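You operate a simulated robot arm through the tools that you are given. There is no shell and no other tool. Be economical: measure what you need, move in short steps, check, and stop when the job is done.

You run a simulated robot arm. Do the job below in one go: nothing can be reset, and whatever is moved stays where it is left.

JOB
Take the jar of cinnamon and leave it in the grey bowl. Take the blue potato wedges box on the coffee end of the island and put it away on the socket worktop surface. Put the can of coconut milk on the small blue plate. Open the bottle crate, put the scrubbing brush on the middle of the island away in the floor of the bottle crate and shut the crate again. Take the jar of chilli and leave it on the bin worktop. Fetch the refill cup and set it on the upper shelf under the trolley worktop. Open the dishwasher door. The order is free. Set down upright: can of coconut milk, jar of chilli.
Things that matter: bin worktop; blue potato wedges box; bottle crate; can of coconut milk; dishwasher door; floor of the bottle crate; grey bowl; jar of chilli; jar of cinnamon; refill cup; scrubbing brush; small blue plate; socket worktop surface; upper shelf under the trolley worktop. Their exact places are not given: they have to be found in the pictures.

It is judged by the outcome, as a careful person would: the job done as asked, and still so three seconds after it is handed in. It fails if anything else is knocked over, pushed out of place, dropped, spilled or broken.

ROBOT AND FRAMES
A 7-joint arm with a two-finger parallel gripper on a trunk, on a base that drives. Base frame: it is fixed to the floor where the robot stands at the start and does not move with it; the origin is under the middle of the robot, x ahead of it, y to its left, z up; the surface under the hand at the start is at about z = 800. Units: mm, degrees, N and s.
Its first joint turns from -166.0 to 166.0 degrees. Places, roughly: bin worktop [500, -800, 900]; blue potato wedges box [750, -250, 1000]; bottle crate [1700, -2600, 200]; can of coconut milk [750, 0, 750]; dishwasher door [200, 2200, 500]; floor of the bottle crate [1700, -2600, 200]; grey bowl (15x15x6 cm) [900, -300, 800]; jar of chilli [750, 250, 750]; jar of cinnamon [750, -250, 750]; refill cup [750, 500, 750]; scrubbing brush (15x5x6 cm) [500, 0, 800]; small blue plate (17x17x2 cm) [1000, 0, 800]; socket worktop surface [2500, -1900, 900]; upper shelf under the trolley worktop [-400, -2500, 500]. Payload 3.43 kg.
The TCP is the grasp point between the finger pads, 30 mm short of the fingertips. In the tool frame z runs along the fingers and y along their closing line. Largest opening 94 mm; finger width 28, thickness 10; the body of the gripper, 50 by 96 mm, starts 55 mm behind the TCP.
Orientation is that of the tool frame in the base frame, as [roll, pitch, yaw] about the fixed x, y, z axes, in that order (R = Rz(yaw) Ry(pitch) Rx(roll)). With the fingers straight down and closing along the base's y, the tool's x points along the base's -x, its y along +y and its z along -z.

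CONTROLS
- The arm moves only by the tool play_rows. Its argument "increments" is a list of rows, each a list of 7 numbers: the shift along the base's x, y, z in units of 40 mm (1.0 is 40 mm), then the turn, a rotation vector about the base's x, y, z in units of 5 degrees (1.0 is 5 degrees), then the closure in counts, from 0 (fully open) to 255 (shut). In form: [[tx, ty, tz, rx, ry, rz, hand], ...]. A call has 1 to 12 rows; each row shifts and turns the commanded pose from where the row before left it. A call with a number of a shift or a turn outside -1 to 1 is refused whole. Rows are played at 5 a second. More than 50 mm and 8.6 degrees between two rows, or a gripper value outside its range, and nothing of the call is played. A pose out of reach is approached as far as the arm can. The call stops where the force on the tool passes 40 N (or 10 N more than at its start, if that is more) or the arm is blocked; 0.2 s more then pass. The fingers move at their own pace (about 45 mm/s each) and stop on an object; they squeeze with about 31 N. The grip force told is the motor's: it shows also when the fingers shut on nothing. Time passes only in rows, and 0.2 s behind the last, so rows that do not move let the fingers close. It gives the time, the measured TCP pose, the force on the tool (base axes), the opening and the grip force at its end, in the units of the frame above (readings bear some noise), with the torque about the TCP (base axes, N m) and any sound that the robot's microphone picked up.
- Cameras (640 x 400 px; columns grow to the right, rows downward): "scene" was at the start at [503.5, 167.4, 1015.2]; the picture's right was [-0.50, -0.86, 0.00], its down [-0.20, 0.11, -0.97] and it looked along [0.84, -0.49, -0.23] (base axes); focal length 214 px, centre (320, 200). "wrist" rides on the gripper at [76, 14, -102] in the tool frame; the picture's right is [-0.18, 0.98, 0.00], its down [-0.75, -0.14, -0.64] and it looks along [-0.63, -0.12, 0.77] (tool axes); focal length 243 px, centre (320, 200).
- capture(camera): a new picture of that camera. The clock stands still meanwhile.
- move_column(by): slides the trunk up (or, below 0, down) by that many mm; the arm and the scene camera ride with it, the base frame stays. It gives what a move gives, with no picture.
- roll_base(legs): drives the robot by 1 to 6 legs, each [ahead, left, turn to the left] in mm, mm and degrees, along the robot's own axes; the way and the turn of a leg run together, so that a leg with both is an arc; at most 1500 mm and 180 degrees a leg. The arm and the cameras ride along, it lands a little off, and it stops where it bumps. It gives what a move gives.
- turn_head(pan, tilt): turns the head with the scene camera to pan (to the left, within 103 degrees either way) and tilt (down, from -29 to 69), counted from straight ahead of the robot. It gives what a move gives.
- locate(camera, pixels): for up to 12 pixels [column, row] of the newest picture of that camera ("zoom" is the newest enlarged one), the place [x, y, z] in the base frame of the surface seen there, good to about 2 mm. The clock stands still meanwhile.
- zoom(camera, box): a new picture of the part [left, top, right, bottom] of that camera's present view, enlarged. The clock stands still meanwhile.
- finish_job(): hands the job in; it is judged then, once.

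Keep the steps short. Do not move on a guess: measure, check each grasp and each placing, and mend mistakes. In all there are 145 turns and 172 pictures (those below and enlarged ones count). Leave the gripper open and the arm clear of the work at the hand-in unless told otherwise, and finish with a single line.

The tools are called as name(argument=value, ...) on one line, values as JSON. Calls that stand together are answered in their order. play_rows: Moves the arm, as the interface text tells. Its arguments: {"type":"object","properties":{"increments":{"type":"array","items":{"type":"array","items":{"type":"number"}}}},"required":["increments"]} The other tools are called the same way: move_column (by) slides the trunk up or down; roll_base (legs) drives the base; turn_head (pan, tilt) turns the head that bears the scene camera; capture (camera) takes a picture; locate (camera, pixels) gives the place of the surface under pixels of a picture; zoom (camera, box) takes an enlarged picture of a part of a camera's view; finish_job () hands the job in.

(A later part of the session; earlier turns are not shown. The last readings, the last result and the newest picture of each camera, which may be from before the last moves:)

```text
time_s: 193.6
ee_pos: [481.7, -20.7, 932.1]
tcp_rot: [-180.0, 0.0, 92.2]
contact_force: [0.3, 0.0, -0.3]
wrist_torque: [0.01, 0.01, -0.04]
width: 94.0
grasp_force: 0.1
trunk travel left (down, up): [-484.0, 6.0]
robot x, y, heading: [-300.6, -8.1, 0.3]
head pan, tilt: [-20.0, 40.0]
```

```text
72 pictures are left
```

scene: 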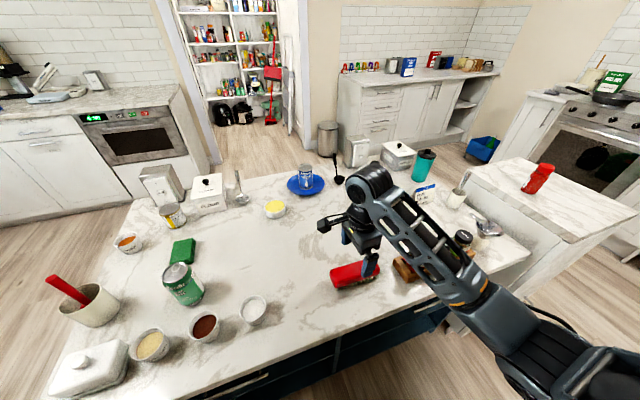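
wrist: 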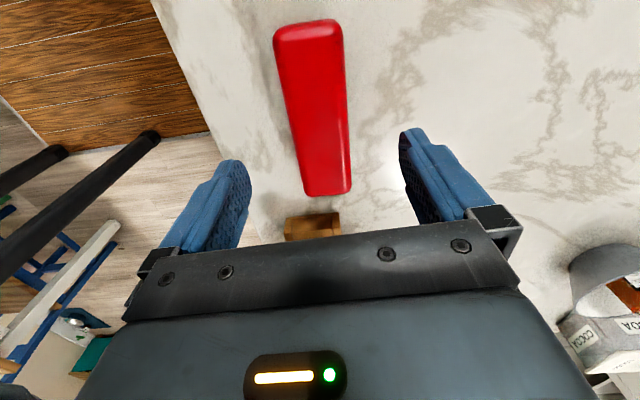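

play_rows(increments=[[0, 0, -1, 0, 0, 0, 0], [0, 0, -0.8, 0, 0, 0, 0], [0, 0, -0.5, 0, 0, 0, 0], [0, 0, 0, 0, 0, 0, 255], [0, 0, 0, 0, 0, 0, 255], [0, 0, 0, 0, 0, 0, 255], [0, 0, 0, 0, 0, 0, 255]])

capture(camera="wrist")

```text
time_s: 195.2
ee_pos: [482.4, -20.5, 837.0]
tcp_rot: [-180.0, 0.0, 92.1]
contact_force: [0.0, -0.2, -0.1]
wrist_torque: [-0.02, -0.02, 0.04]
width: 51.7
grasp_force: 30.8
trunk travel left (down, up): [-484.0, 6.0]
robot x, y, heading: [-300.7, -6.4, 0.2]
head pan, tilt: [-20.0, 40.0]
```

```text
71 pictures are left
```

wrist: 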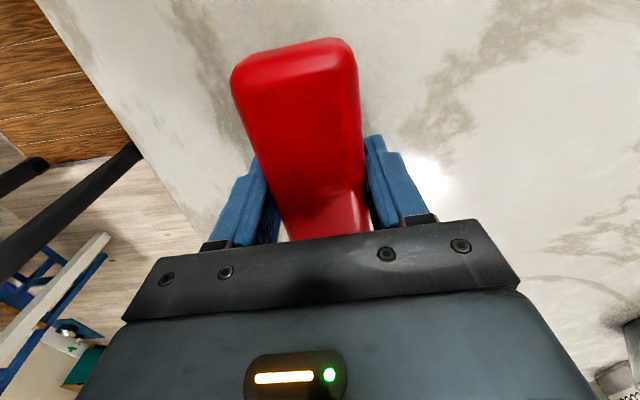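

The brush is held. I'll lift it and drive back along the same route.

play_rows(increments=[[0, 0, 1, 0, 0, 0, 255], [0, 0, 1, 0, 0, 0, 255], [0, 0, 1, 0, 0, 0, 255], [0, 0, 1, 0, 0, 0, 255], [0, 0, 1, 0, 0, 0, 255], [0, 0, 1, 0, 0, 0, 255], [0, 0, 1, 0, 0, 0, 255], [0, 0, 1, 0, 0, 0, 255], [0, 0, 0.5, 0, 0, 0, 255]])

```text
time_s: 197.2
ee_pos: [481.4, -21.0, 1181.3]
tcp_rot: [180.0, -0.1, 92.1]
contact_force: [0.4, -0.8, -1.8]
wrist_torque: [0.03, -0.02, 0.01]
width: 51.8
grasp_force: 31.0
trunk travel left (down, up): [-484.0, 6.0]
robot x, y, heading: [-301.7, -4.7, 0.2]
head pan, tilt: [-20.0, 40.0]
```

roll_base(legs=[[0, -1385, 0], [1480, 0, 0], [230, 0, 0], [0, 0, -94.7]])

```text
time_s: 213.8
ee_pos: [2184.1, -1561.3, 1179.4]
tcp_rot: [180.0, -0.2, 72.4]
contact_force: [-0.5, -0.1, -1.6]
wrist_torque: [0.02, 0.02, 0.01]
width: 52.0
grasp_force: 31.1
trunk travel left (down, up): [-484.0, 6.0]
robot x, y, heading: [1449.2, -1287.1, -19.3]
head pan, tilt: [-20.0, 40.0]
stopped in leg 4: the robot was blocked; the commanded pose is now the measured one
```

Blocked while turning at (1449, -1287). I'll look at what's behind on the left.

turn_head(pan=103, tilt=55)

capture(camera="scene")

```text
time_s: 215.8
ee_pos: [2183.9, -1560.9, 1181.2]
tcp_rot: [180.0, -0.1, 72.5]
contact_force: [-0.5, 0.6, -0.5]
wrist_torque: [-0.01, 0.01, -0.02]
width: 52.1
grasp_force: 31.1
trunk travel left (down, up): [-484.0, 6.0]
robot x, y, heading: [1449.2, -1288.5, -19.3]
head pan, tilt: [103.0, 55.0]
```

```text
70 pictures are left
```

scene: 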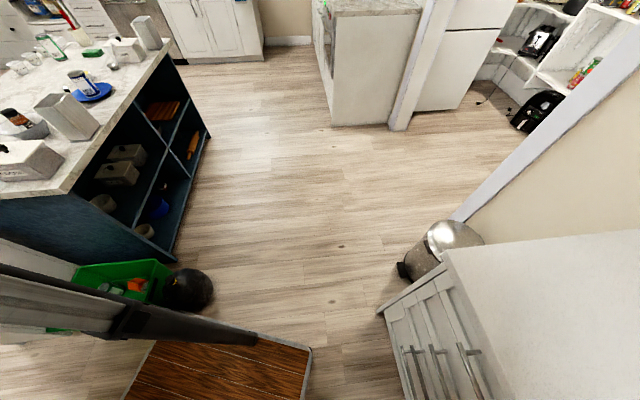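

locate(camera="scene", pixels=[[190, 288], [205, 300], [170, 270], [150, 280], [170, 300], [155, 340]])

roll_base(legs=[[100, -150, 0]])

capture(camera="scene")

```text
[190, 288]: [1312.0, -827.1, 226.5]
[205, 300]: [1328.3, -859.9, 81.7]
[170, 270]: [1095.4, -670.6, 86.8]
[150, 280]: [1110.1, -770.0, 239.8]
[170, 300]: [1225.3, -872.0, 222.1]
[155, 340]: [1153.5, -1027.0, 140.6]
```

```text
time_s: 217.3
ee_pos: [2227.9, -1731.4, 1180.0]
tcp_rot: [180.0, -0.1, 72.5]
contact_force: [0.5, 0.0, -1.6]
wrist_torque: [-0.01, 0.0, -0.04]
width: 51.9
grasp_force: 30.7
trunk travel left (down, up): [-484.0, 6.0]
robot x, y, heading: [1495.1, -1459.0, -19.5]
head pan, tilt: [103.0, 55.0]
```

```text
69 pictures are left
```

scene: 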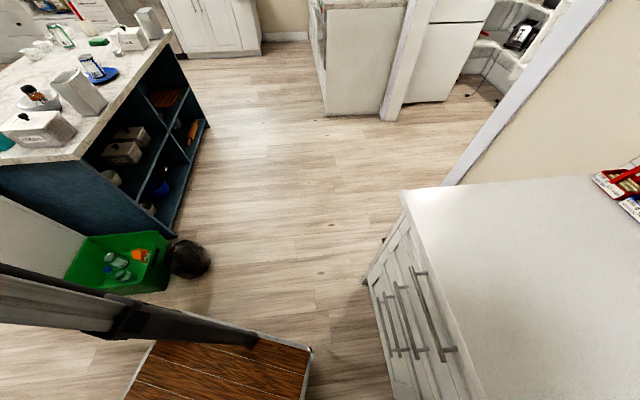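

The bag and bin look undisturbed. I'll continue the turn from here and then position in front of the crate.

roll_base(legs=[[0, 0, -40], [0, 200, 0], [0, 0, -35]])

turn_head(pan=-10, tilt=55)

capture(camera="scene")

```text
time_s: 222.4
ee_pos: [1606.0, -2133.1, 1179.9]
tcp_rot: [179.9, -0.1, -1.3]
contact_force: [0.0, -0.4, -2.2]
wrist_torque: [-0.01, 0.01, 0.01]
width: 51.9
grasp_force: 29.9
trunk travel left (down, up): [-484.0, 6.0]
robot x, y, heading: [1666.5, -1354.4, -93.3]
head pan, tilt: [103.0, 55.0]
```

```text
time_s: 224.3
ee_pos: [1606.7, -2133.2, 1179.2]
tcp_rot: [-180.0, -0.1, -1.3]
contact_force: [0.3, -0.1, -0.2]
wrist_torque: [0.0, 0.01, -0.03]
width: 51.8
grasp_force: 31.2
trunk travel left (down, up): [-484.0, 6.0]
robot x, y, heading: [1665.9, -1350.7, -92.9]
head pan, tilt: [-10.0, 55.0]
```

```text
68 pictures are left
```

scene: 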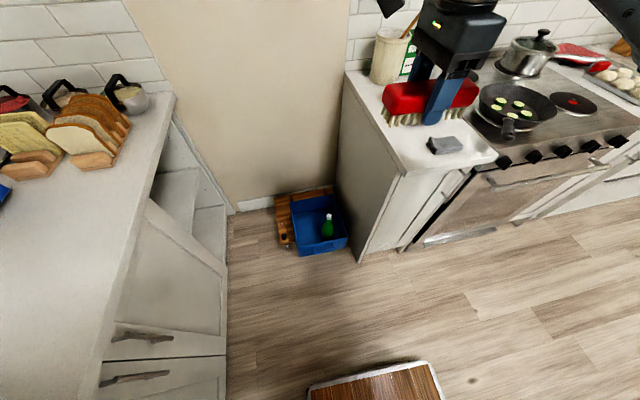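

The brush points along x now. I'll turn it to lie along y, so that it fits beside the bottle, then drive up to the crate.

play_rows(increments=[[0, 0, 0, 0, 0, 0.95, 255], [0, 0, 0, 0, 0, 0.95, 255], [0, 0, 0, 0, 0, 0.95, 255], [0, 0, 0, 0, 0, 0.95, 255], [0, 0, 0, 0, 0, 0.95, 255], [0, 0, 0, 0, 0, 0.95, 255], [0, 0, 0, 0, 0, 0.95, 255], [0, 0, 0, 0, 0, 0.95, 255], [0, 0, 0, 0, 0, 0.95, 255], [0, 0, 0, 0, 0, 0.95, 255]])

play_rows(increments=[[0, 0, 0, 0, 0, 0.95, 255], [0, 0, 0, 0, 0, 0.95, 255], [0, 0, 0, 0, 0, 0.95, 255], [0, 0, 0, 0, 0, 0.95, 255], [0, 0, 0, 0, 0, 0.95, 255], [0, 0, 0, 0, 0, 0.95, 255], [0, 0, 0, 0, 0, 0.95, 255], [0, 0, 0, 0, 0, 0.95, 255], [0, 0, 0, 0, 0, 0.6, 255]])

roll_base(legs=[[251, 157, 0]])

```text
time_s: 226.5
ee_pos: [1606.9, -2133.1, 1179.7]
tcp_rot: [-179.9, -0.2, 46.3]
contact_force: [-0.3, -0.3, -1.6]
wrist_torque: [0.0, -0.02, -0.01]
width: 51.8
grasp_force: 31.2
trunk travel left (down, up): [-484.0, 6.0]
robot x, y, heading: [1663.9, -1352.6, -93.0]
head pan, tilt: [-10.0, 55.0]
```

```text
time_s: 228.5
ee_pos: [1605.7, -2134.4, 1180.7]
tcp_rot: [-180.0, -0.2, 87.3]
contact_force: [0.1, 0.9, -0.1]
wrist_torque: [-0.04, 0.02, -0.02]
width: 52.0
grasp_force: 31.4
trunk travel left (down, up): [-484.0, 6.0]
robot x, y, heading: [1667.6, -1355.3, -93.2]
head pan, tilt: [-10.0, 55.0]
```

```text
time_s: 230.5
ee_pos: [1754.1, -2390.5, 1179.0]
tcp_rot: [-180.0, -0.1, 87.4]
contact_force: [-0.5, 0.2, -1.9]
wrist_torque: [-0.02, -0.01, -0.03]
width: 51.9
grasp_force: 31.4
trunk travel left (down, up): [-484.0, 6.0]
robot x, y, heading: [1813.5, -1611.0, -93.0]
head pan, tilt: [-10.0, 55.0]
```

play_rows(increments=[[0.3, 0, -1, 0, 0, 0.5, 255], [0.35, 0, -1, 0, 0, 0, 255], [0, 0, -1, 0, 0, 0, 255], [0, 0, -1, 0, 0, 0, 255], [0, 0, -1, 0, 0, 0, 255], [0, 0, -1, 0, 0, 0, 255], [0, 0, -1, 0, 0, 0, 255], [0, 0, -1, 0, 0, 0, 255], [0, 0, -1, 0, 0, 0, 255]])

turn_head(pan=-25, tilt=55)

capture(camera="scene")

capture(camera="wrist")

```text
time_s: 232.5
ee_pos: [1781.0, -2391.9, 820.1]
tcp_rot: [-179.9, 0.0, 90.0]
contact_force: [-0.9, 0.8, -0.6]
wrist_torque: [0.01, 0.0, -0.01]
width: 51.9
grasp_force: 30.8
trunk travel left (down, up): [-484.0, 6.0]
robot x, y, heading: [1815.4, -1613.2, -93.0]
head pan, tilt: [-10.0, 55.0]
```

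```text
time_s: 233.3
ee_pos: [1782.2, -2392.2, 820.0]
tcp_rot: [179.9, -0.2, 89.9]
contact_force: [-0.4, 0.4, 0.0]
wrist_torque: [0.05, -0.01, 0.01]
width: 52.0
grasp_force: 30.8
trunk travel left (down, up): [-484.0, 6.0]
robot x, y, heading: [1811.2, -1611.2, -93.0]
head pan, tilt: [-25.0, 55.0]
```

```text
67 pictures are left
```

scene: 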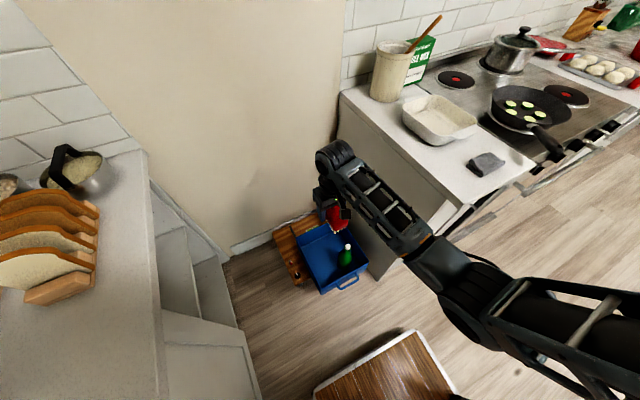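

```text
66 pictures are left
```

wrist: 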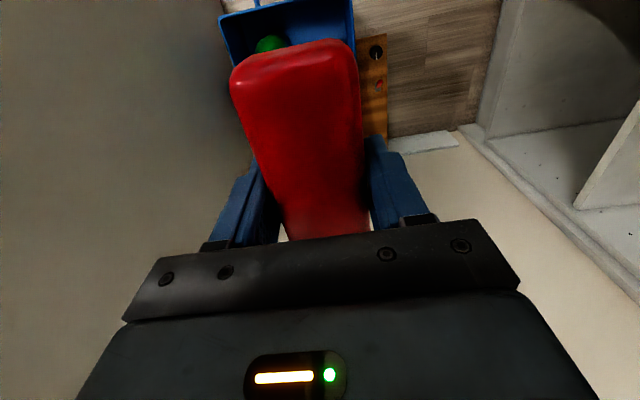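

play_rows(increments=[[0, -0.4, -0.5, 0, 0, 0, 255], [0, -0.35, -0.5, 0, 0, 0, 255]])

move_column(by=-350)

capture(camera="scene")

capture(camera="wrist")

```text
time_s: 233.9
ee_pos: [1781.4, -2423.8, 778.9]
tcp_rot: [-180.0, 0.0, 90.0]
contact_force: [-0.3, -1.0, -2.1]
wrist_torque: [-0.01, -0.04, 0.01]
width: 52.0
grasp_force: 30.8
trunk travel left (down, up): [-484.0, 6.0]
robot x, y, heading: [1812.8, -1611.6, -93.0]
head pan, tilt: [-25.0, 55.0]
```

```text
time_s: 237.3
ee_pos: [1780.5, -2423.6, 428.8]
tcp_rot: [-180.0, -0.1, 90.0]
contact_force: [0.9, 0.5, -1.8]
wrist_torque: [0.03, -0.01, 0.03]
width: 52.0
grasp_force: 31.1
trunk travel left (down, up): [-134.0, 356.0]
robot x, y, heading: [1808.7, -1610.2, -93.0]
head pan, tilt: [-25.0, 55.0]
```

```text
65 pictures are left
```

scene: 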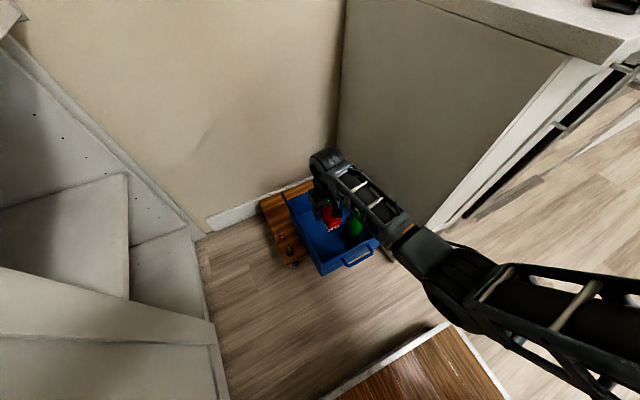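

```text
64 pictures are left
```

wrist: 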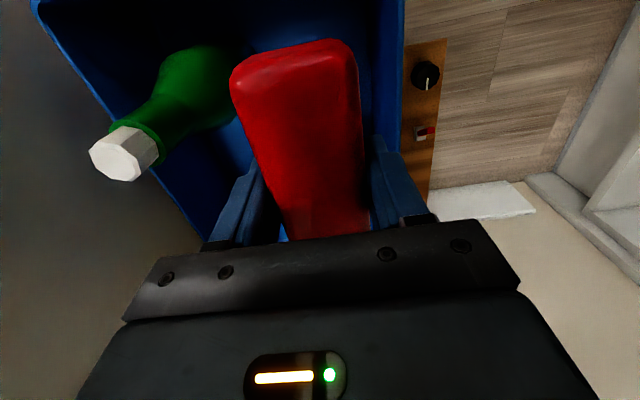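

locate(camera="wrist", pixels=[[120, 155], [190, 80], [225, 90], [400, 60], [395, 130], [375, 40], [250, 30], [350, 20]])

zoom(camera="scene", box=[270, 140, 420, 280])

```text
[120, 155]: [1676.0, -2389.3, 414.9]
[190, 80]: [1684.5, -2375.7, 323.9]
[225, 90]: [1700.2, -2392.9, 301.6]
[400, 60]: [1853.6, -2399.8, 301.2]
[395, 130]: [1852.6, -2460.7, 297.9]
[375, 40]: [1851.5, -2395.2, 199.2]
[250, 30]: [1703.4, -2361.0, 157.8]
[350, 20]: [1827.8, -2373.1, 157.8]
```

```text
2.86 times, centred on (345, 210) of scene
```

zoom: 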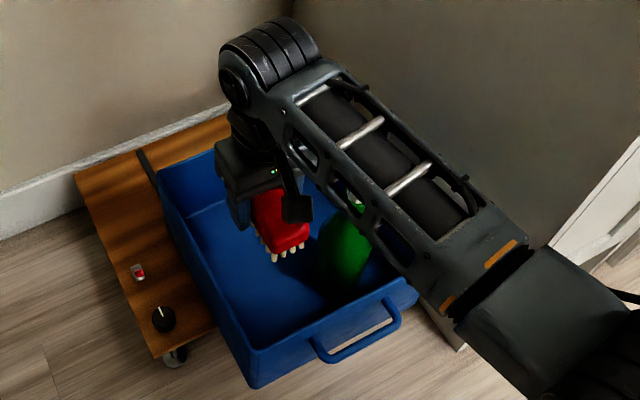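

The forearm slants right over the bottle. I'll straighten the arm instead: trunk up, hand down by the arm.

move_column(by=250)

play_rows(increments=[[0, 0, -1, 0, 0, 0, 255], [0, 0, -1, 0, 0, 0, 255], [0, 0, -1, 0, 0, 0, 255], [0, 0, -1, 0, 0, 0, 255], [0, 0, -1, 0, 0, 0, 255], [0, 0, -1, 0, 0, 0, 255]])

capture(camera="scene")

```text
time_s: 239.9
ee_pos: [1780.7, -2422.2, 679.6]
tcp_rot: [-180.0, -0.1, 89.9]
contact_force: [-0.5, 0.0, -0.2]
wrist_torque: [0.05, 0.02, 0.02]
width: 51.8
grasp_force: 30.9
trunk travel left (down, up): [-384.0, 106.0]
robot x, y, heading: [1811.7, -1604.1, -93.0]
head pan, tilt: [-25.0, 55.0]
```

```text
time_s: 241.3
ee_pos: [1781.9, -2422.0, 493.6]
tcp_rot: [-180.0, 0.1, 89.8]
contact_force: [-0.5, -0.9, -1.9]
wrist_torque: [-0.01, 0.0, 0.05]
width: 51.8
grasp_force: 31.3
out of reach, approached as far as the arm can: row 5, 6
trunk travel left (down, up): [-384.0, 106.0]
robot x, y, heading: [1810.5, -1611.7, -93.1]
head pan, tilt: [-25.0, 55.0]
```

```text
62 pictures are left
```

scene: 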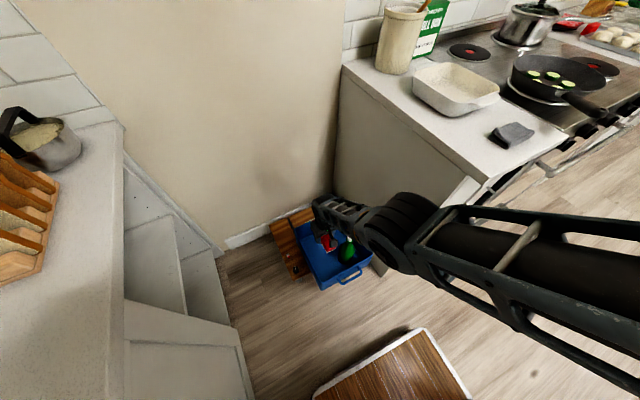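

locate(camera="scene", pixels=[[325, 203], [345, 212], [365, 225], [395, 230], [385, 265], [430, 230], [370, 240], [348, 225]])

zoom(camera="scene", box=[270, 170, 430, 300])

```text
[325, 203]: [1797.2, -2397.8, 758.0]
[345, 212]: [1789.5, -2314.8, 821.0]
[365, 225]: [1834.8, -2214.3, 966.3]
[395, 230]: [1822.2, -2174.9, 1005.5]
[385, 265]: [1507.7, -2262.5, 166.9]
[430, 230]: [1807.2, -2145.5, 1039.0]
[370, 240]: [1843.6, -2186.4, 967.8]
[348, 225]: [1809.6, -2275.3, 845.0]
```

```text
3.08 times, centred on (350, 235) of scene
```

zoom: 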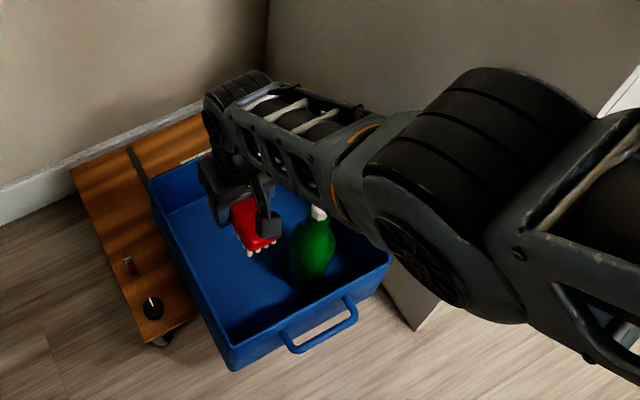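

Straight arm: the forearm now rises at x≈1790–1840, clear of the bottle (x≤1700). I'll lower with the trunk.

move_column(by=-240)

capture(camera="wrist")

zoom(camera="scene", box=[270, 120, 430, 280])

```text
time_s: 243.8
ee_pos: [1782.0, -2422.2, 254.3]
tcp_rot: [179.9, -0.1, 89.9]
contact_force: [-0.3, -0.4, -1.4]
wrist_torque: [0.05, 0.01, 0.01]
width: 52.0
grasp_force: 31.6
trunk travel left (down, up): [-144.0, 346.0]
robot x, y, heading: [1812.0, -1609.4, -92.8]
head pan, tilt: [-25.0, 55.0]
```

```text
60 pictures are left
```

wrist: 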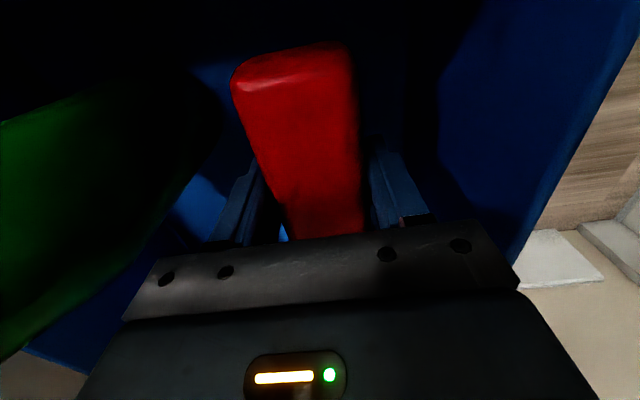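

```text
2.50 times, centred on (350, 200) of scene
```

zoom: 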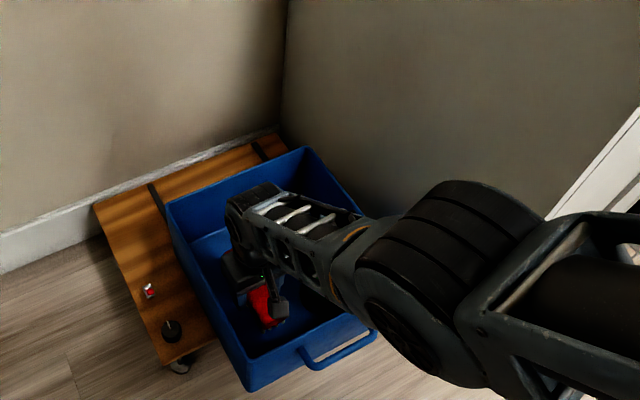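

move_column(by=-50)

move_column(by=-6)

move_column(by=-3)

```text
time_s: 244.7
ee_pos: [1782.1, -2422.0, 203.8]
tcp_rot: [180.0, 0.0, 89.9]
contact_force: [0.2, 0.5, -0.6]
wrist_torque: [0.03, 0.01, 0.0]
width: 52.0
grasp_force: 31.0
trunk travel left (down, up): [-94.0, 396.0]
robot x, y, heading: [1812.6, -1607.7, -93.2]
head pan, tilt: [-25.0, 55.0]
```

```text
time_s: 245.2
ee_pos: [1782.6, -2421.5, 197.6]
tcp_rot: [179.9, -0.1, 90.0]
contact_force: [-0.3, 0.6, -1.4]
wrist_torque: [0.02, 0.01, 0.01]
width: 51.9
grasp_force: 31.3
trunk travel left (down, up): [-88.0, 402.0]
robot x, y, heading: [1811.7, -1609.5, -93.4]
head pan, tilt: [-25.0, 55.0]
```

```text
time_s: 245.8
ee_pos: [1782.0, -2422.0, 195.3]
tcp_rot: [180.0, 0.0, 89.8]
contact_force: [0.4, -0.1, 0.3]
wrist_torque: [-0.09, -0.02, 0.0]
width: 51.8
grasp_force: 31.2
trunk travel left (down, up): [-85.0, 405.0]
robot x, y, heading: [1811.0, -1609.1, -93.0]
head pan, tilt: [-25.0, 55.0]
```

Touching the crate floor. I'll open to about 72 mm only and rise with the trunk.

play_rows(increments=[[0, 0, 0, 0, 0, 0, 65], [0, 0, 0, 0, 0, 0, 65], [0, 0, 0, 0, 0, 0, 65]])

move_column(by=300)

capture(camera="wrist")

capture(camera="scene")

```text
time_s: 246.6
ee_pos: [1782.0, -2422.2, 194.9]
tcp_rot: [-180.0, -0.1, 89.9]
contact_force: [1.0, -0.5, -0.2]
wrist_torque: [0.01, 0.06, 0.03]
width: 69.9
grasp_force: 0.1
trunk travel left (down, up): [-85.0, 405.0]
robot x, y, heading: [1812.1, -1609.2, -92.8]
head pan, tilt: [-25.0, 55.0]
```

```text
time_s: 249.6
ee_pos: [1781.5, -2421.8, 495.3]
tcp_rot: [-180.0, -0.1, 89.9]
contact_force: [-0.1, -0.9, 0.6]
wrist_torque: [0.02, -0.03, 0.01]
width: 70.1
grasp_force: 0.0
trunk travel left (down, up): [-385.0, 105.0]
robot x, y, heading: [1813.5, -1606.9, -92.9]
head pan, tilt: [-25.0, 55.0]
```

```text
58 pictures are left
```

wrist: 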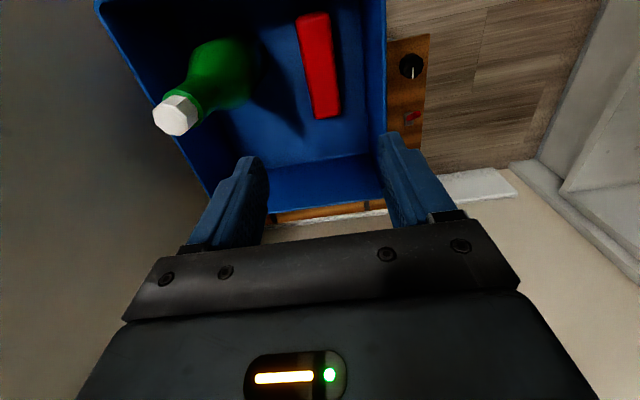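

```text
57 pictures are left
```

scene: 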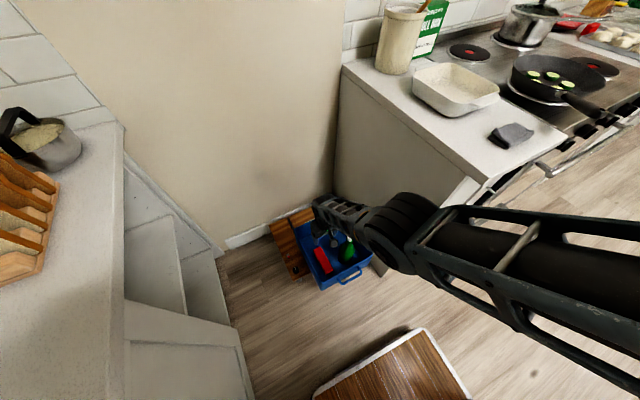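

The brush lies flat on the crate floor. To shut the crate I'll back off, shut the fingers, go low in front of the handle and push.

roll_base(legs=[[-215, 0, 0], [0, -75, 0]])

play_rows(increments=[[0, 0, 0, 0, 0, 0, 255], [0, 0, 0, 0, 0, 0, 255], [0, 0, 0, 0, 0, 0, 255]])

capture(camera="wrist")

```text
time_s: 251.9
ee_pos: [1718.3, -2200.7, 495.3]
tcp_rot: [-180.0, -0.1, 90.2]
contact_force: [-0.3, -0.3, 0.3]
wrist_torque: [-0.02, -0.03, -0.02]
width: 69.9
grasp_force: 0.1
trunk travel left (down, up): [-385.0, 105.0]
robot x, y, heading: [1744.6, -1384.8, -92.5]
head pan, tilt: [-25.0, 55.0]
```

```text
time_s: 252.7
ee_pos: [1718.6, -2199.0, 494.6]
tcp_rot: [-180.0, -0.2, 90.4]
contact_force: [-0.3, -0.5, -0.2]
wrist_torque: [0.02, -0.02, -0.01]
width: 0.1
grasp_force: 0.0
trunk travel left (down, up): [-385.0, 105.0]
robot x, y, heading: [1742.7, -1384.2, -92.6]
head pan, tilt: [-25.0, 55.0]
```

```text
56 pictures are left
```

wrist: 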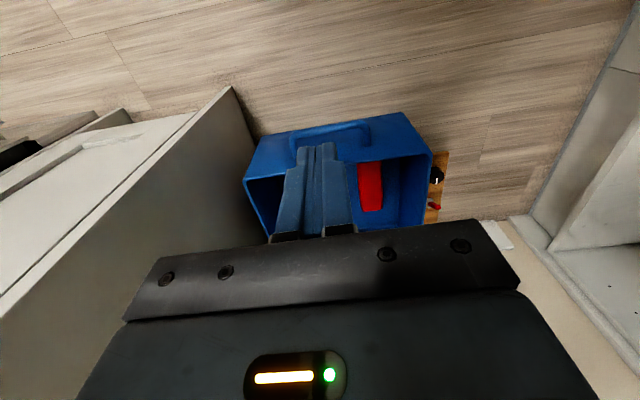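

move_column(by=-232)

capture(camera="wrist")

```text
time_s: 255.1
ee_pos: [1718.7, -2201.0, 262.7]
tcp_rot: [179.9, -0.1, 90.3]
contact_force: [0.7, 0.3, -0.5]
wrist_torque: [0.01, 0.02, 0.03]
width: 0.0
grasp_force: 30.8
trunk travel left (down, up): [-153.0, 337.0]
robot x, y, heading: [1744.3, -1389.1, -92.6]
head pan, tilt: [-25.0, 55.0]
```

```text
55 pictures are left
```

wrist: 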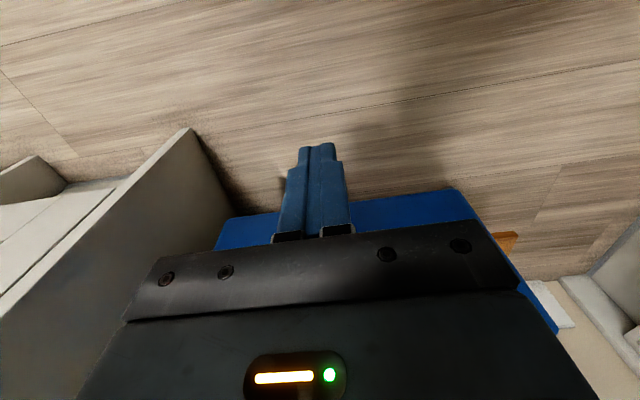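

roll_base(legs=[[110, 0, 0]])

capture(camera="scene")

```text
time_s: 256.3
ee_pos: [1714.3, -2309.4, 262.9]
tcp_rot: [-180.0, -0.1, 90.2]
contact_force: [-0.7, 0.2, 0.1]
wrist_torque: [-0.05, 0.01, 0.01]
width: 0.0
grasp_force: 30.6
trunk travel left (down, up): [-153.0, 337.0]
robot x, y, heading: [1737.3, -1497.1, -92.8]
head pan, tilt: [-25.0, 55.0]
```

```text
54 pictures are left
```

scene: 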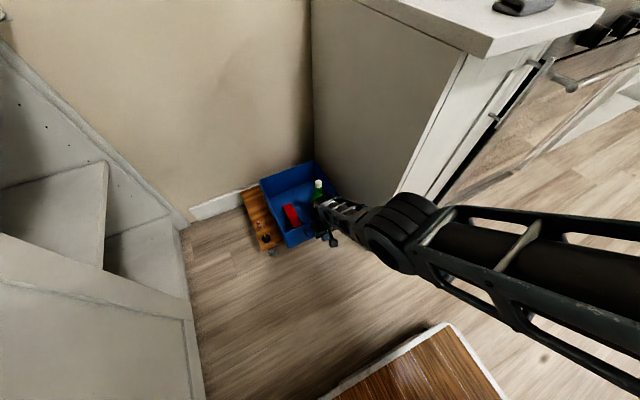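

It slides in smoothly. I'll push further.

roll_base(legs=[[80, 0, 0]])

play_rows(increments=[[0, -0.2, 0, 0, 0, 0, 255], [0, -0.2, 0, 0, 0, 0, 255], [0, -0.15, 0, 0, 0, 0, 255]])

capture(camera="scene")

```text
time_s: 257.4
ee_pos: [1711.7, -2390.1, 263.0]
tcp_rot: [-180.0, -0.1, 90.2]
contact_force: [-0.3, -0.8, 0.5]
wrist_torque: [-0.03, 0.04, -0.01]
width: 0.3
grasp_force: 31.0
trunk travel left (down, up): [-153.0, 337.0]
robot x, y, heading: [1730.6, -1578.6, -92.4]
head pan, tilt: [-25.0, 55.0]
```

```text
time_s: 258.2
ee_pos: [1720.1, -2396.6, 270.4]
tcp_rot: [180.0, -0.4, 90.2]
contact_force: [-3.5, 11.4, -2.7]
wrist_torque: [0.13, 0.06, -0.06]
width: 0.1
grasp_force: 30.8
out of reach, approached as far as the arm can: row 1, 2, 3
trunk travel left (down, up): [-153.0, 337.0]
robot x, y, heading: [1732.9, -1579.8, -92.5]
head pan, tilt: [-25.0, 55.0]
```

```text
53 pictures are left
```

scene: 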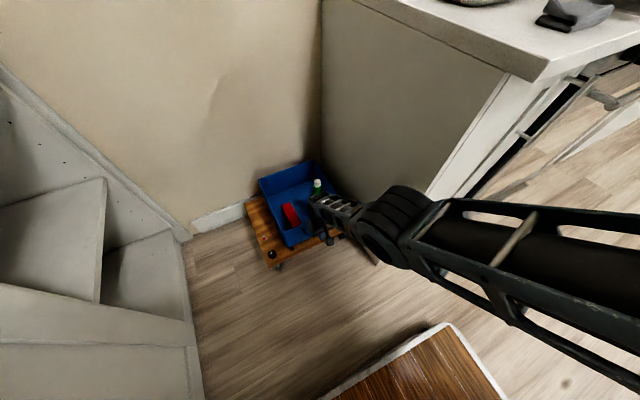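

roll_base(legs=[[12, 0, 0]])

play_rows(increments=[[0, 0, 0, 0, 0, 0, 255]])

```text
time_s: 258.9
ee_pos: [1721.1, -2398.0, 267.9]
tcp_rot: [-179.8, -1.1, 90.3]
contact_force: [0.1, -0.2, 0.1]
wrist_torque: [-0.02, 0.01, 0.01]
width: 0.0
grasp_force: 31.5
trunk travel left (down, up): [-153.0, 337.0]
robot x, y, heading: [1731.6, -1585.1, -92.5]
head pan, tilt: [-25.0, 55.0]
stopped in leg 1: the force on the tool passed its limit at 55 N (the readings are from after the stop); the commanded pose is now the measured one
```

```text
time_s: 259.3
ee_pos: [1720.9, -2398.2, 268.4]
tcp_rot: [-179.9, -1.0, 90.4]
contact_force: [0.0, 0.0, -0.6]
wrist_torque: [-0.01, 0.02, 0.0]
width: 0.1
grasp_force: 31.1
trunk travel left (down, up): [-153.0, 337.0]
robot x, y, heading: [1737.0, -1585.2, -92.4]
head pan, tilt: [-25.0, 55.0]
```

55 N at the end stop: shut. I'll back away and check the crate's position.

roll_base(legs=[[-150, 0, 0]])

move_column(by=330)

zoom(camera="scene", box=[230, 140, 400, 280])

```text
time_s: 260.7
ee_pos: [1728.4, -2244.8, 268.8]
tcp_rot: [-179.9, -1.1, 90.3]
contact_force: [-0.4, -0.4, -0.3]
wrist_torque: [0.0, 0.0, 0.0]
width: 0.1
grasp_force: 30.8
trunk travel left (down, up): [-153.0, 337.0]
robot x, y, heading: [1743.6, -1429.2, -92.4]
head pan, tilt: [-25.0, 55.0]
```

```text
time_s: 264.0
ee_pos: [1727.0, -2244.6, 598.7]
tcp_rot: [180.0, -1.1, 90.4]
contact_force: [0.3, -0.2, -0.4]
wrist_torque: [0.0, 0.02, 0.05]
width: 0.0
grasp_force: 31.1
trunk travel left (down, up): [-483.0, 7.0]
robot x, y, heading: [1741.2, -1430.7, -92.4]
head pan, tilt: [-25.0, 55.0]
```

```text
2.86 times, centred on (315, 210) of scene
```

zoom: 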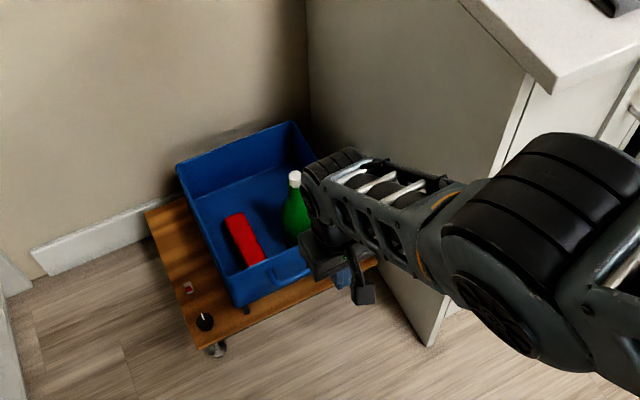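

locate(camera="zoom", pixels=[[240, 300], [190, 170], [290, 125], [272, 275], [203, 320], [295, 178], [242, 240], [250, 285]])

```text
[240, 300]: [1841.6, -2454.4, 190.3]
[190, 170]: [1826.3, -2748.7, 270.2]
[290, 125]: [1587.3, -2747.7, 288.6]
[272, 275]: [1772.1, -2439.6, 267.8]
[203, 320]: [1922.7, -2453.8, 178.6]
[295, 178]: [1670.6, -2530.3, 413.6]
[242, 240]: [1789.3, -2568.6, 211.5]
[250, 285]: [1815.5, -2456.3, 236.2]
```

The crate is back at its closed place, with the brush and bottle inside. Next is the refill cup: I'll raise the hand and turn round toward the north by way of the west.

play_rows(increments=[[0, 0, 1, 0, 0, 0, 0], [0, 0, 1, 0, 0, 0, 0], [0, 0, 1, 0, 0, 0, 0], [0, 0, 1, 0, 0, 0, 0], [0, 0, 1, 0, 0, 0, 0], [0, 0, 1, 0, 0, 0, 0], [0, 0, 1, 0, 0, 0, 0], [0, 0, 1, 0, 0, 0, 0], [0, 0, 1, 0, 0, 0, 0], [0, 0, 1, 0, 0, 0, 0], [0, 0, 1, 0, 0, 0, 0], [0, 0, 1, 0, 0, 0, 0]])

roll_base(legs=[[0, -80, 0], [0, 0, -90], [0, 0, -90]])

turn_head(pan=0, tilt=25)

capture(camera="scene")

```text
time_s: 266.6
ee_pos: [1729.1, -2253.6, 1038.7]
tcp_rot: [-179.9, -1.2, 90.3]
contact_force: [-0.3, 0.5, -0.7]
wrist_torque: [-0.02, 0.01, 0.0]
width: 94.0
grasp_force: 0.1
out of reach, approached as far as the arm can: row 8, 9
trunk travel left (down, up): [-483.0, 7.0]
robot x, y, heading: [1741.4, -1430.4, -92.4]
head pan, tilt: [-25.0, 55.0]
```

```text
time_s: 275.4
ee_pos: [1711.8, -600.3, 1038.2]
tcp_rot: [-180.0, -1.1, -92.5]
contact_force: [-1.3, 0.5, -0.3]
wrist_torque: [-0.02, -0.02, 0.04]
width: 94.1
grasp_force: 0.0
trunk travel left (down, up): [-483.0, 7.0]
robot x, y, heading: [1659.7, -1426.2, 84.6]
head pan, tilt: [-25.0, 55.0]
```

```text
time_s: 276.3
ee_pos: [1711.6, -602.0, 1037.6]
tcp_rot: [-180.0, -1.1, -92.5]
contact_force: [0.7, 0.3, -0.7]
wrist_torque: [-0.01, 0.03, 0.0]
width: 94.2
grasp_force: 0.1
trunk travel left (down, up): [-483.0, 7.0]
robot x, y, heading: [1658.5, -1430.7, 84.5]
head pan, tilt: [0.0, 25.0]
```

```text
51 pictures are left
```

scene: 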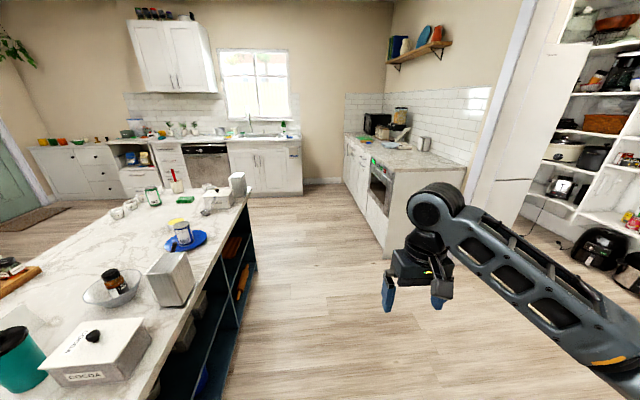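

locate(camera="scene", pixels=[[385, 258], [390, 170], [345, 180], [300, 192], [245, 188], [205, 160], [180, 155], [118, 213], [340, 145], [240, 150], [215, 270]])

```text
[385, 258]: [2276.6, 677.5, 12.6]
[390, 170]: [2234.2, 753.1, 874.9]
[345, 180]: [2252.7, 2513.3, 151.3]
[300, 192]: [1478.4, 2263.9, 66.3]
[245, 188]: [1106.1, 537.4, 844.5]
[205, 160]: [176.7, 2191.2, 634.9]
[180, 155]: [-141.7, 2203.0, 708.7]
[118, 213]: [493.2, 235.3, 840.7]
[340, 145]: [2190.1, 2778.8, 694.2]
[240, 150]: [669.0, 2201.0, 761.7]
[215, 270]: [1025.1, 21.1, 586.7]
```

roll_base(legs=[[0, 0, 5.5], [1450, 0, 0], [1350, 0, 0]])

```text
time_s: 290.5
ee_pos: [1624.3, 2216.9, 1037.9]
tcp_rot: [-180.0, -1.0, -88.0]
contact_force: [0.1, 0.6, 0.6]
wrist_torque: [-0.02, -0.01, -0.05]
width: 94.1
grasp_force: 0.0
trunk travel left (down, up): [-483.0, 7.0]
robot x, y, heading: [1636.3, 1390.9, 89.1]
head pan, tilt: [0.0, 25.0]
```

The corridor was clear. I'll do the dishwasher door first: drive west between the island end and the north counter.

roll_base(legs=[[0, 0, 90.9], [300, 180, 0], [1250, 0, 0]])

turn_head(pan=-80, tilt=30)

capture(camera="scene")

```text
time_s: 302.6
ee_pos: [-743.8, 1164.3, 1037.3]
tcp_rot: [-179.8, -1.1, 3.0]
contact_force: [0.3, 0.4, 0.0]
wrist_torque: [0.02, 0.0, 0.02]
width: 94.2
grasp_force: 0.0
trunk travel left (down, up): [-483.0, 7.0]
robot x, y, heading: [82.1, 1191.7, -180.1]
head pan, tilt: [0.0, 25.0]
```

```text
time_s: 304.1
ee_pos: [-743.9, 1164.7, 1037.9]
tcp_rot: [-179.9, -1.1, 2.9]
contact_force: [-0.5, 0.2, -0.4]
wrist_torque: [0.01, -0.01, 0.02]
width: 94.1
grasp_force: 0.0
trunk travel left (down, up): [-483.0, 7.0]
robot x, y, heading: [79.4, 1190.6, -179.8]
head pan, tilt: [-80.0, 30.0]
```

```text
50 pictures are left
```

scene: 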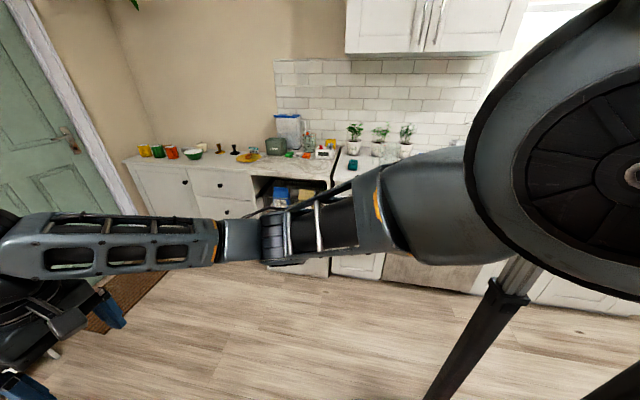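

roll_base(legs=[[0, 0, -90]])

turn_head(pan=0, tilt=45)

capture(camera="scene")

```text
time_s: 308.3
ee_pos: [26.1, 2014.9, 1038.0]
tcp_rot: [180.0, -1.1, -85.1]
contact_force: [0.2, 0.6, -0.8]
wrist_torque: [-0.01, 0.01, 0.02]
width: 94.0
grasp_force: 0.1
trunk travel left (down, up): [-483.0, 7.0]
robot x, y, heading: [81.9, 1191.0, 92.0]
head pan, tilt: [-80.0, 30.0]
```

```text
time_s: 309.8
ee_pos: [26.2, 2014.5, 1037.6]
tcp_rot: [-179.9, -1.0, -85.1]
contact_force: [-0.3, 0.0, -0.2]
wrist_torque: [0.0, -0.01, 0.01]
width: 94.0
grasp_force: 0.1
trunk travel left (down, up): [-483.0, 7.0]
robot x, y, heading: [82.4, 1192.1, 92.2]
head pan, tilt: [0.0, 45.0]
```

```text
49 pictures are left
```

scene: 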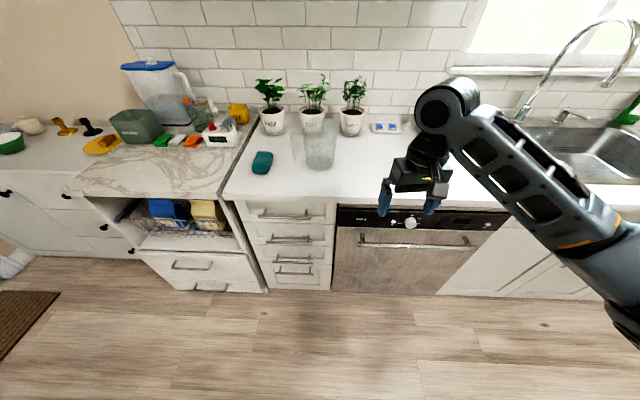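

zoom(camera="scene", box=[310, 180, 530, 310])

locate(camera="scene", pixels=[[362, 240], [415, 245], [475, 243], [360, 236], [340, 225], [505, 225], [335, 285], [440, 290], [350, 262], [420, 252], [410, 222]])

```text
2.91 times, centred on (420, 245) of scene
```

zoom: 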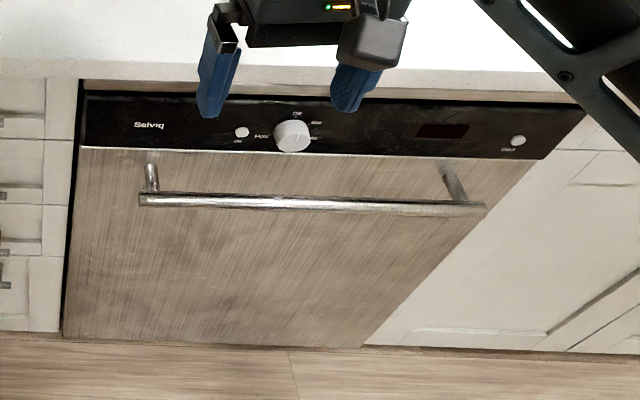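

```text
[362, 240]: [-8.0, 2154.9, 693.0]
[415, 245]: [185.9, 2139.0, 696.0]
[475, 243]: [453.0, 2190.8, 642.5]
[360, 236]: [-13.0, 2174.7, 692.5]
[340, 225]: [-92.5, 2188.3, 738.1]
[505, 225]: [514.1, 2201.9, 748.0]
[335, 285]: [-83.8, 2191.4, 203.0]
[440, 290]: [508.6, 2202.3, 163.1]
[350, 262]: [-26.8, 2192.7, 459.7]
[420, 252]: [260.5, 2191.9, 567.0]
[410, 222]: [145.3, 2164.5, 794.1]
```

The door's handle bar runs at y≈2144, z≈696, x -10 to 430, and its gap to the panel is about 45 mm. I'll turn the tool so the fingers close across the bar, then tilt it 45° forward-down.

play_rows(increments=[[0.1, -0.1, 0, 0, 0, -1, 0], [0.1, -0.1, 0, 0, 0, -1, 0], [0.1, -0.1, 0, 0, 0, -1, 0], [0.1, -0.1, 0, 0, 0, -1, 0], [0.1, -0.1, 0, 0, 0, -1, 0], [0.1, -0.1, 0, 0, 0, -1, 0], [0.1, -0.1, 0, 0, 0, -1, 0], [0.1, -0.1, 0, 0, 0, -1, 0], [0, 0, 0, 0, 0, -1, 0], [0, 0, 0, 0, 0, -1, 0]])

play_rows(increments=[[0, 0, 0, 0, 0, -1, 0], [0, 0, 0, 0, 0, -1, 0], [0, 0, 0, 0, 0, -1, 0], [0, 0, 0, 0, 0, -1, 0], [0, 0, 0, 0, 0, -1, 0], [0, 0, 0, 0, 0, -1, 0], [0, 0, 0, 0, 0, -1, 0], [0, 0, 0, 0, 0, -1, 0], [0, 0, 0, 0, 0, -1, 0]])

play_rows(increments=[[0, 0, 0, 1, 0, 0, 150], [0, 0, 0, 1, 0, 0, 150], [0, 0, 0, 1, 0, 0, 150], [0, 0, 0, 1, 0, 0, 150], [0, 0, 0, 1, 0, 0, 150], [0, 0, 0, 1, 0, 0, 150], [0, 0, 0, 1, 0, 0, 150], [0, 0, 0, 1, 0, 0, 150], [0, 0, 0, 1, 0, 0, 150]])

```text
time_s: 312.0
ee_pos: [58.4, 1982.9, 1039.0]
tcp_rot: [-179.9, -1.1, -135.2]
contact_force: [-0.4, -0.3, -0.5]
wrist_torque: [-0.01, 0.02, -0.03]
width: 93.8
grasp_force: 0.0
trunk travel left (down, up): [-483.0, 7.0]
robot x, y, heading: [82.2, 1193.8, 91.8]
head pan, tilt: [0.0, 45.0]
```

```text
time_s: 314.0
ee_pos: [58.5, 1983.3, 1039.5]
tcp_rot: [-179.8, -1.2, 179.8]
contact_force: [0.1, 0.3, 0.2]
wrist_torque: [-0.02, 0.0, 0.03]
width: 93.6
grasp_force: 0.1
trunk travel left (down, up): [-483.0, 7.0]
robot x, y, heading: [80.9, 1189.8, 92.2]
head pan, tilt: [0.0, 45.0]
```

```text
time_s: 316.0
ee_pos: [57.7, 1983.2, 1037.1]
tcp_rot: [134.9, -0.8, -179.3]
contact_force: [0.0, 0.3, -0.7]
wrist_torque: [0.01, 0.01, 0.01]
width: 38.6
grasp_force: 0.1
trunk travel left (down, up): [-483.0, 7.0]
robot x, y, heading: [79.9, 1191.5, 92.3]
head pan, tilt: [0.0, 45.0]
```

move_column(by=-285)

capture(camera="scene")

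capture(camera="wrist")

```text
time_s: 318.9
ee_pos: [57.5, 1982.6, 752.7]
tcp_rot: [135.1, -0.8, -179.3]
contact_force: [-0.5, -0.7, 0.4]
wrist_torque: [-0.01, 0.0, -0.01]
width: 38.6
grasp_force: 0.0
trunk travel left (down, up): [-198.0, 292.0]
robot x, y, heading: [82.8, 1191.2, 92.2]
head pan, tilt: [0.0, 45.0]
```

```text
47 pictures are left
```

scene: 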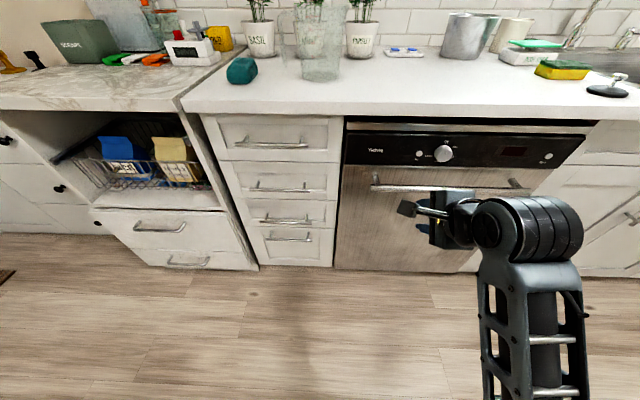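

```text
46 pictures are left
```

wrist: 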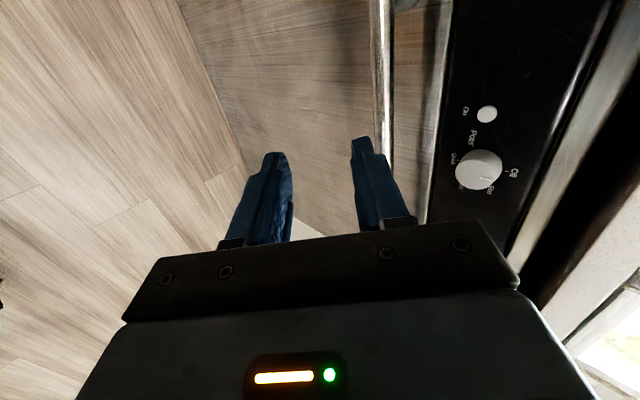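

locate(camera="wrist", pixels=[[384, 60], [388, 130], [378, 15], [405, 80], [432, 120], [374, 100]])

locate(camera="scene", pixels=[[380, 188], [400, 189], [376, 180], [390, 200], [345, 262]])

```text
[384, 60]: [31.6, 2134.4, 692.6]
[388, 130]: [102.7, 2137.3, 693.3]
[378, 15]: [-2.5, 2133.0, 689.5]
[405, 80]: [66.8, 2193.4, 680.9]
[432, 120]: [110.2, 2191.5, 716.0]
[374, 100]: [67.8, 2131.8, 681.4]
```

```text
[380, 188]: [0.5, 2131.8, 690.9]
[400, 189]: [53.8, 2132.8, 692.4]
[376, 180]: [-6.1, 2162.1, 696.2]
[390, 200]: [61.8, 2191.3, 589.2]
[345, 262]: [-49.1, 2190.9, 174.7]
```

The bar's centre is at about y=2138, z=687. I'll approach along the tool's axis.

play_rows(increments=[[0, 0.77, 0, 0, 0, 0, 150], [0, 0.77, 0, 0, 0, 0, 150], [0, 0.77, 0, 0, 0, 0, 150], [0, 0.55, -0.58, 0, 0, 0, 150], [0, 0.55, -0.58, 0, 0, 0, 150], [0, 0.4, -0.42, 0, 0, 0, 150]])

capture(camera="wrist")

```text
time_s: 320.3
ee_pos: [57.5, 2135.4, 690.7]
tcp_rot: [135.0, -0.7, -179.4]
contact_force: [-0.6, -0.2, -0.2]
wrist_torque: [-0.01, -0.02, 0.0]
width: 38.8
grasp_force: 0.0
trunk travel left (down, up): [-198.0, 292.0]
robot x, y, heading: [82.3, 1193.1, 92.1]
head pan, tilt: [0.0, 45.0]
```

```text
45 pictures are left
```

wrist: 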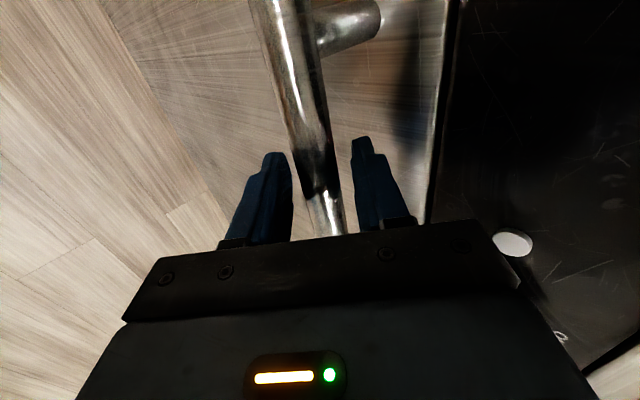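

The bar is between the fingers. I'll close and pull along the door's arc, slowly.

play_rows(increments=[[0, 0, 0, 0, 0, 0, 255], [0, 0, 0, 0, 0, 0, 255], [0, -0.4, -0.05, 0, 0, 0, 255], [0, -0.42, -0.06, 0, 0, 0, 255], [0, -0.8, -0.15, 0, 0, 0, 255]])

capture(camera="scene")

```text
time_s: 321.5
ee_pos: [59.1, 2068.0, 680.0]
tcp_rot: [135.2, -0.9, -179.4]
contact_force: [6.5, 1.7, 7.7]
wrist_torque: [-0.37, -0.01, 0.17]
width: 21.5
grasp_force: 44.6
trunk travel left (down, up): [-198.0, 292.0]
robot x, y, heading: [80.5, 1192.8, 92.1]
head pan, tilt: [0.0, 45.0]
```

```text
44 pictures are left
```

scene: 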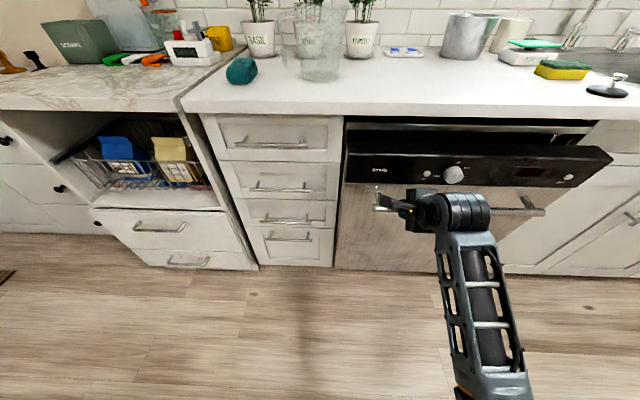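

The door is tilting open. I'll continue along the arc.

play_rows(increments=[[0, -0.82, -0.2, 0, 0, 0, 255], [0, -0.81, -0.25, 0, 0, 0, 255], [0, -0.79, -0.29, 0, 0, 0, 255], [0, -0.775, -0.34, 0, 0, 0, 255], [0, -0.75, -0.38, 0, 0, 0, 255], [0, -0.73, -0.425, 0, 0, 0, 255]])

```text
time_s: 322.9
ee_pos: [57.1, 1881.7, 598.5]
tcp_rot: [135.5, -0.9, -179.3]
contact_force: [7.7, 7.7, -29.2]
wrist_torque: [-0.21, -0.76, 0.8]
width: 21.2
grasp_force: 45.6
trunk travel left (down, up): [-198.0, 292.0]
robot x, y, heading: [78.2, 1191.0, 92.2]
head pan, tilt: [0.0, 45.0]
```

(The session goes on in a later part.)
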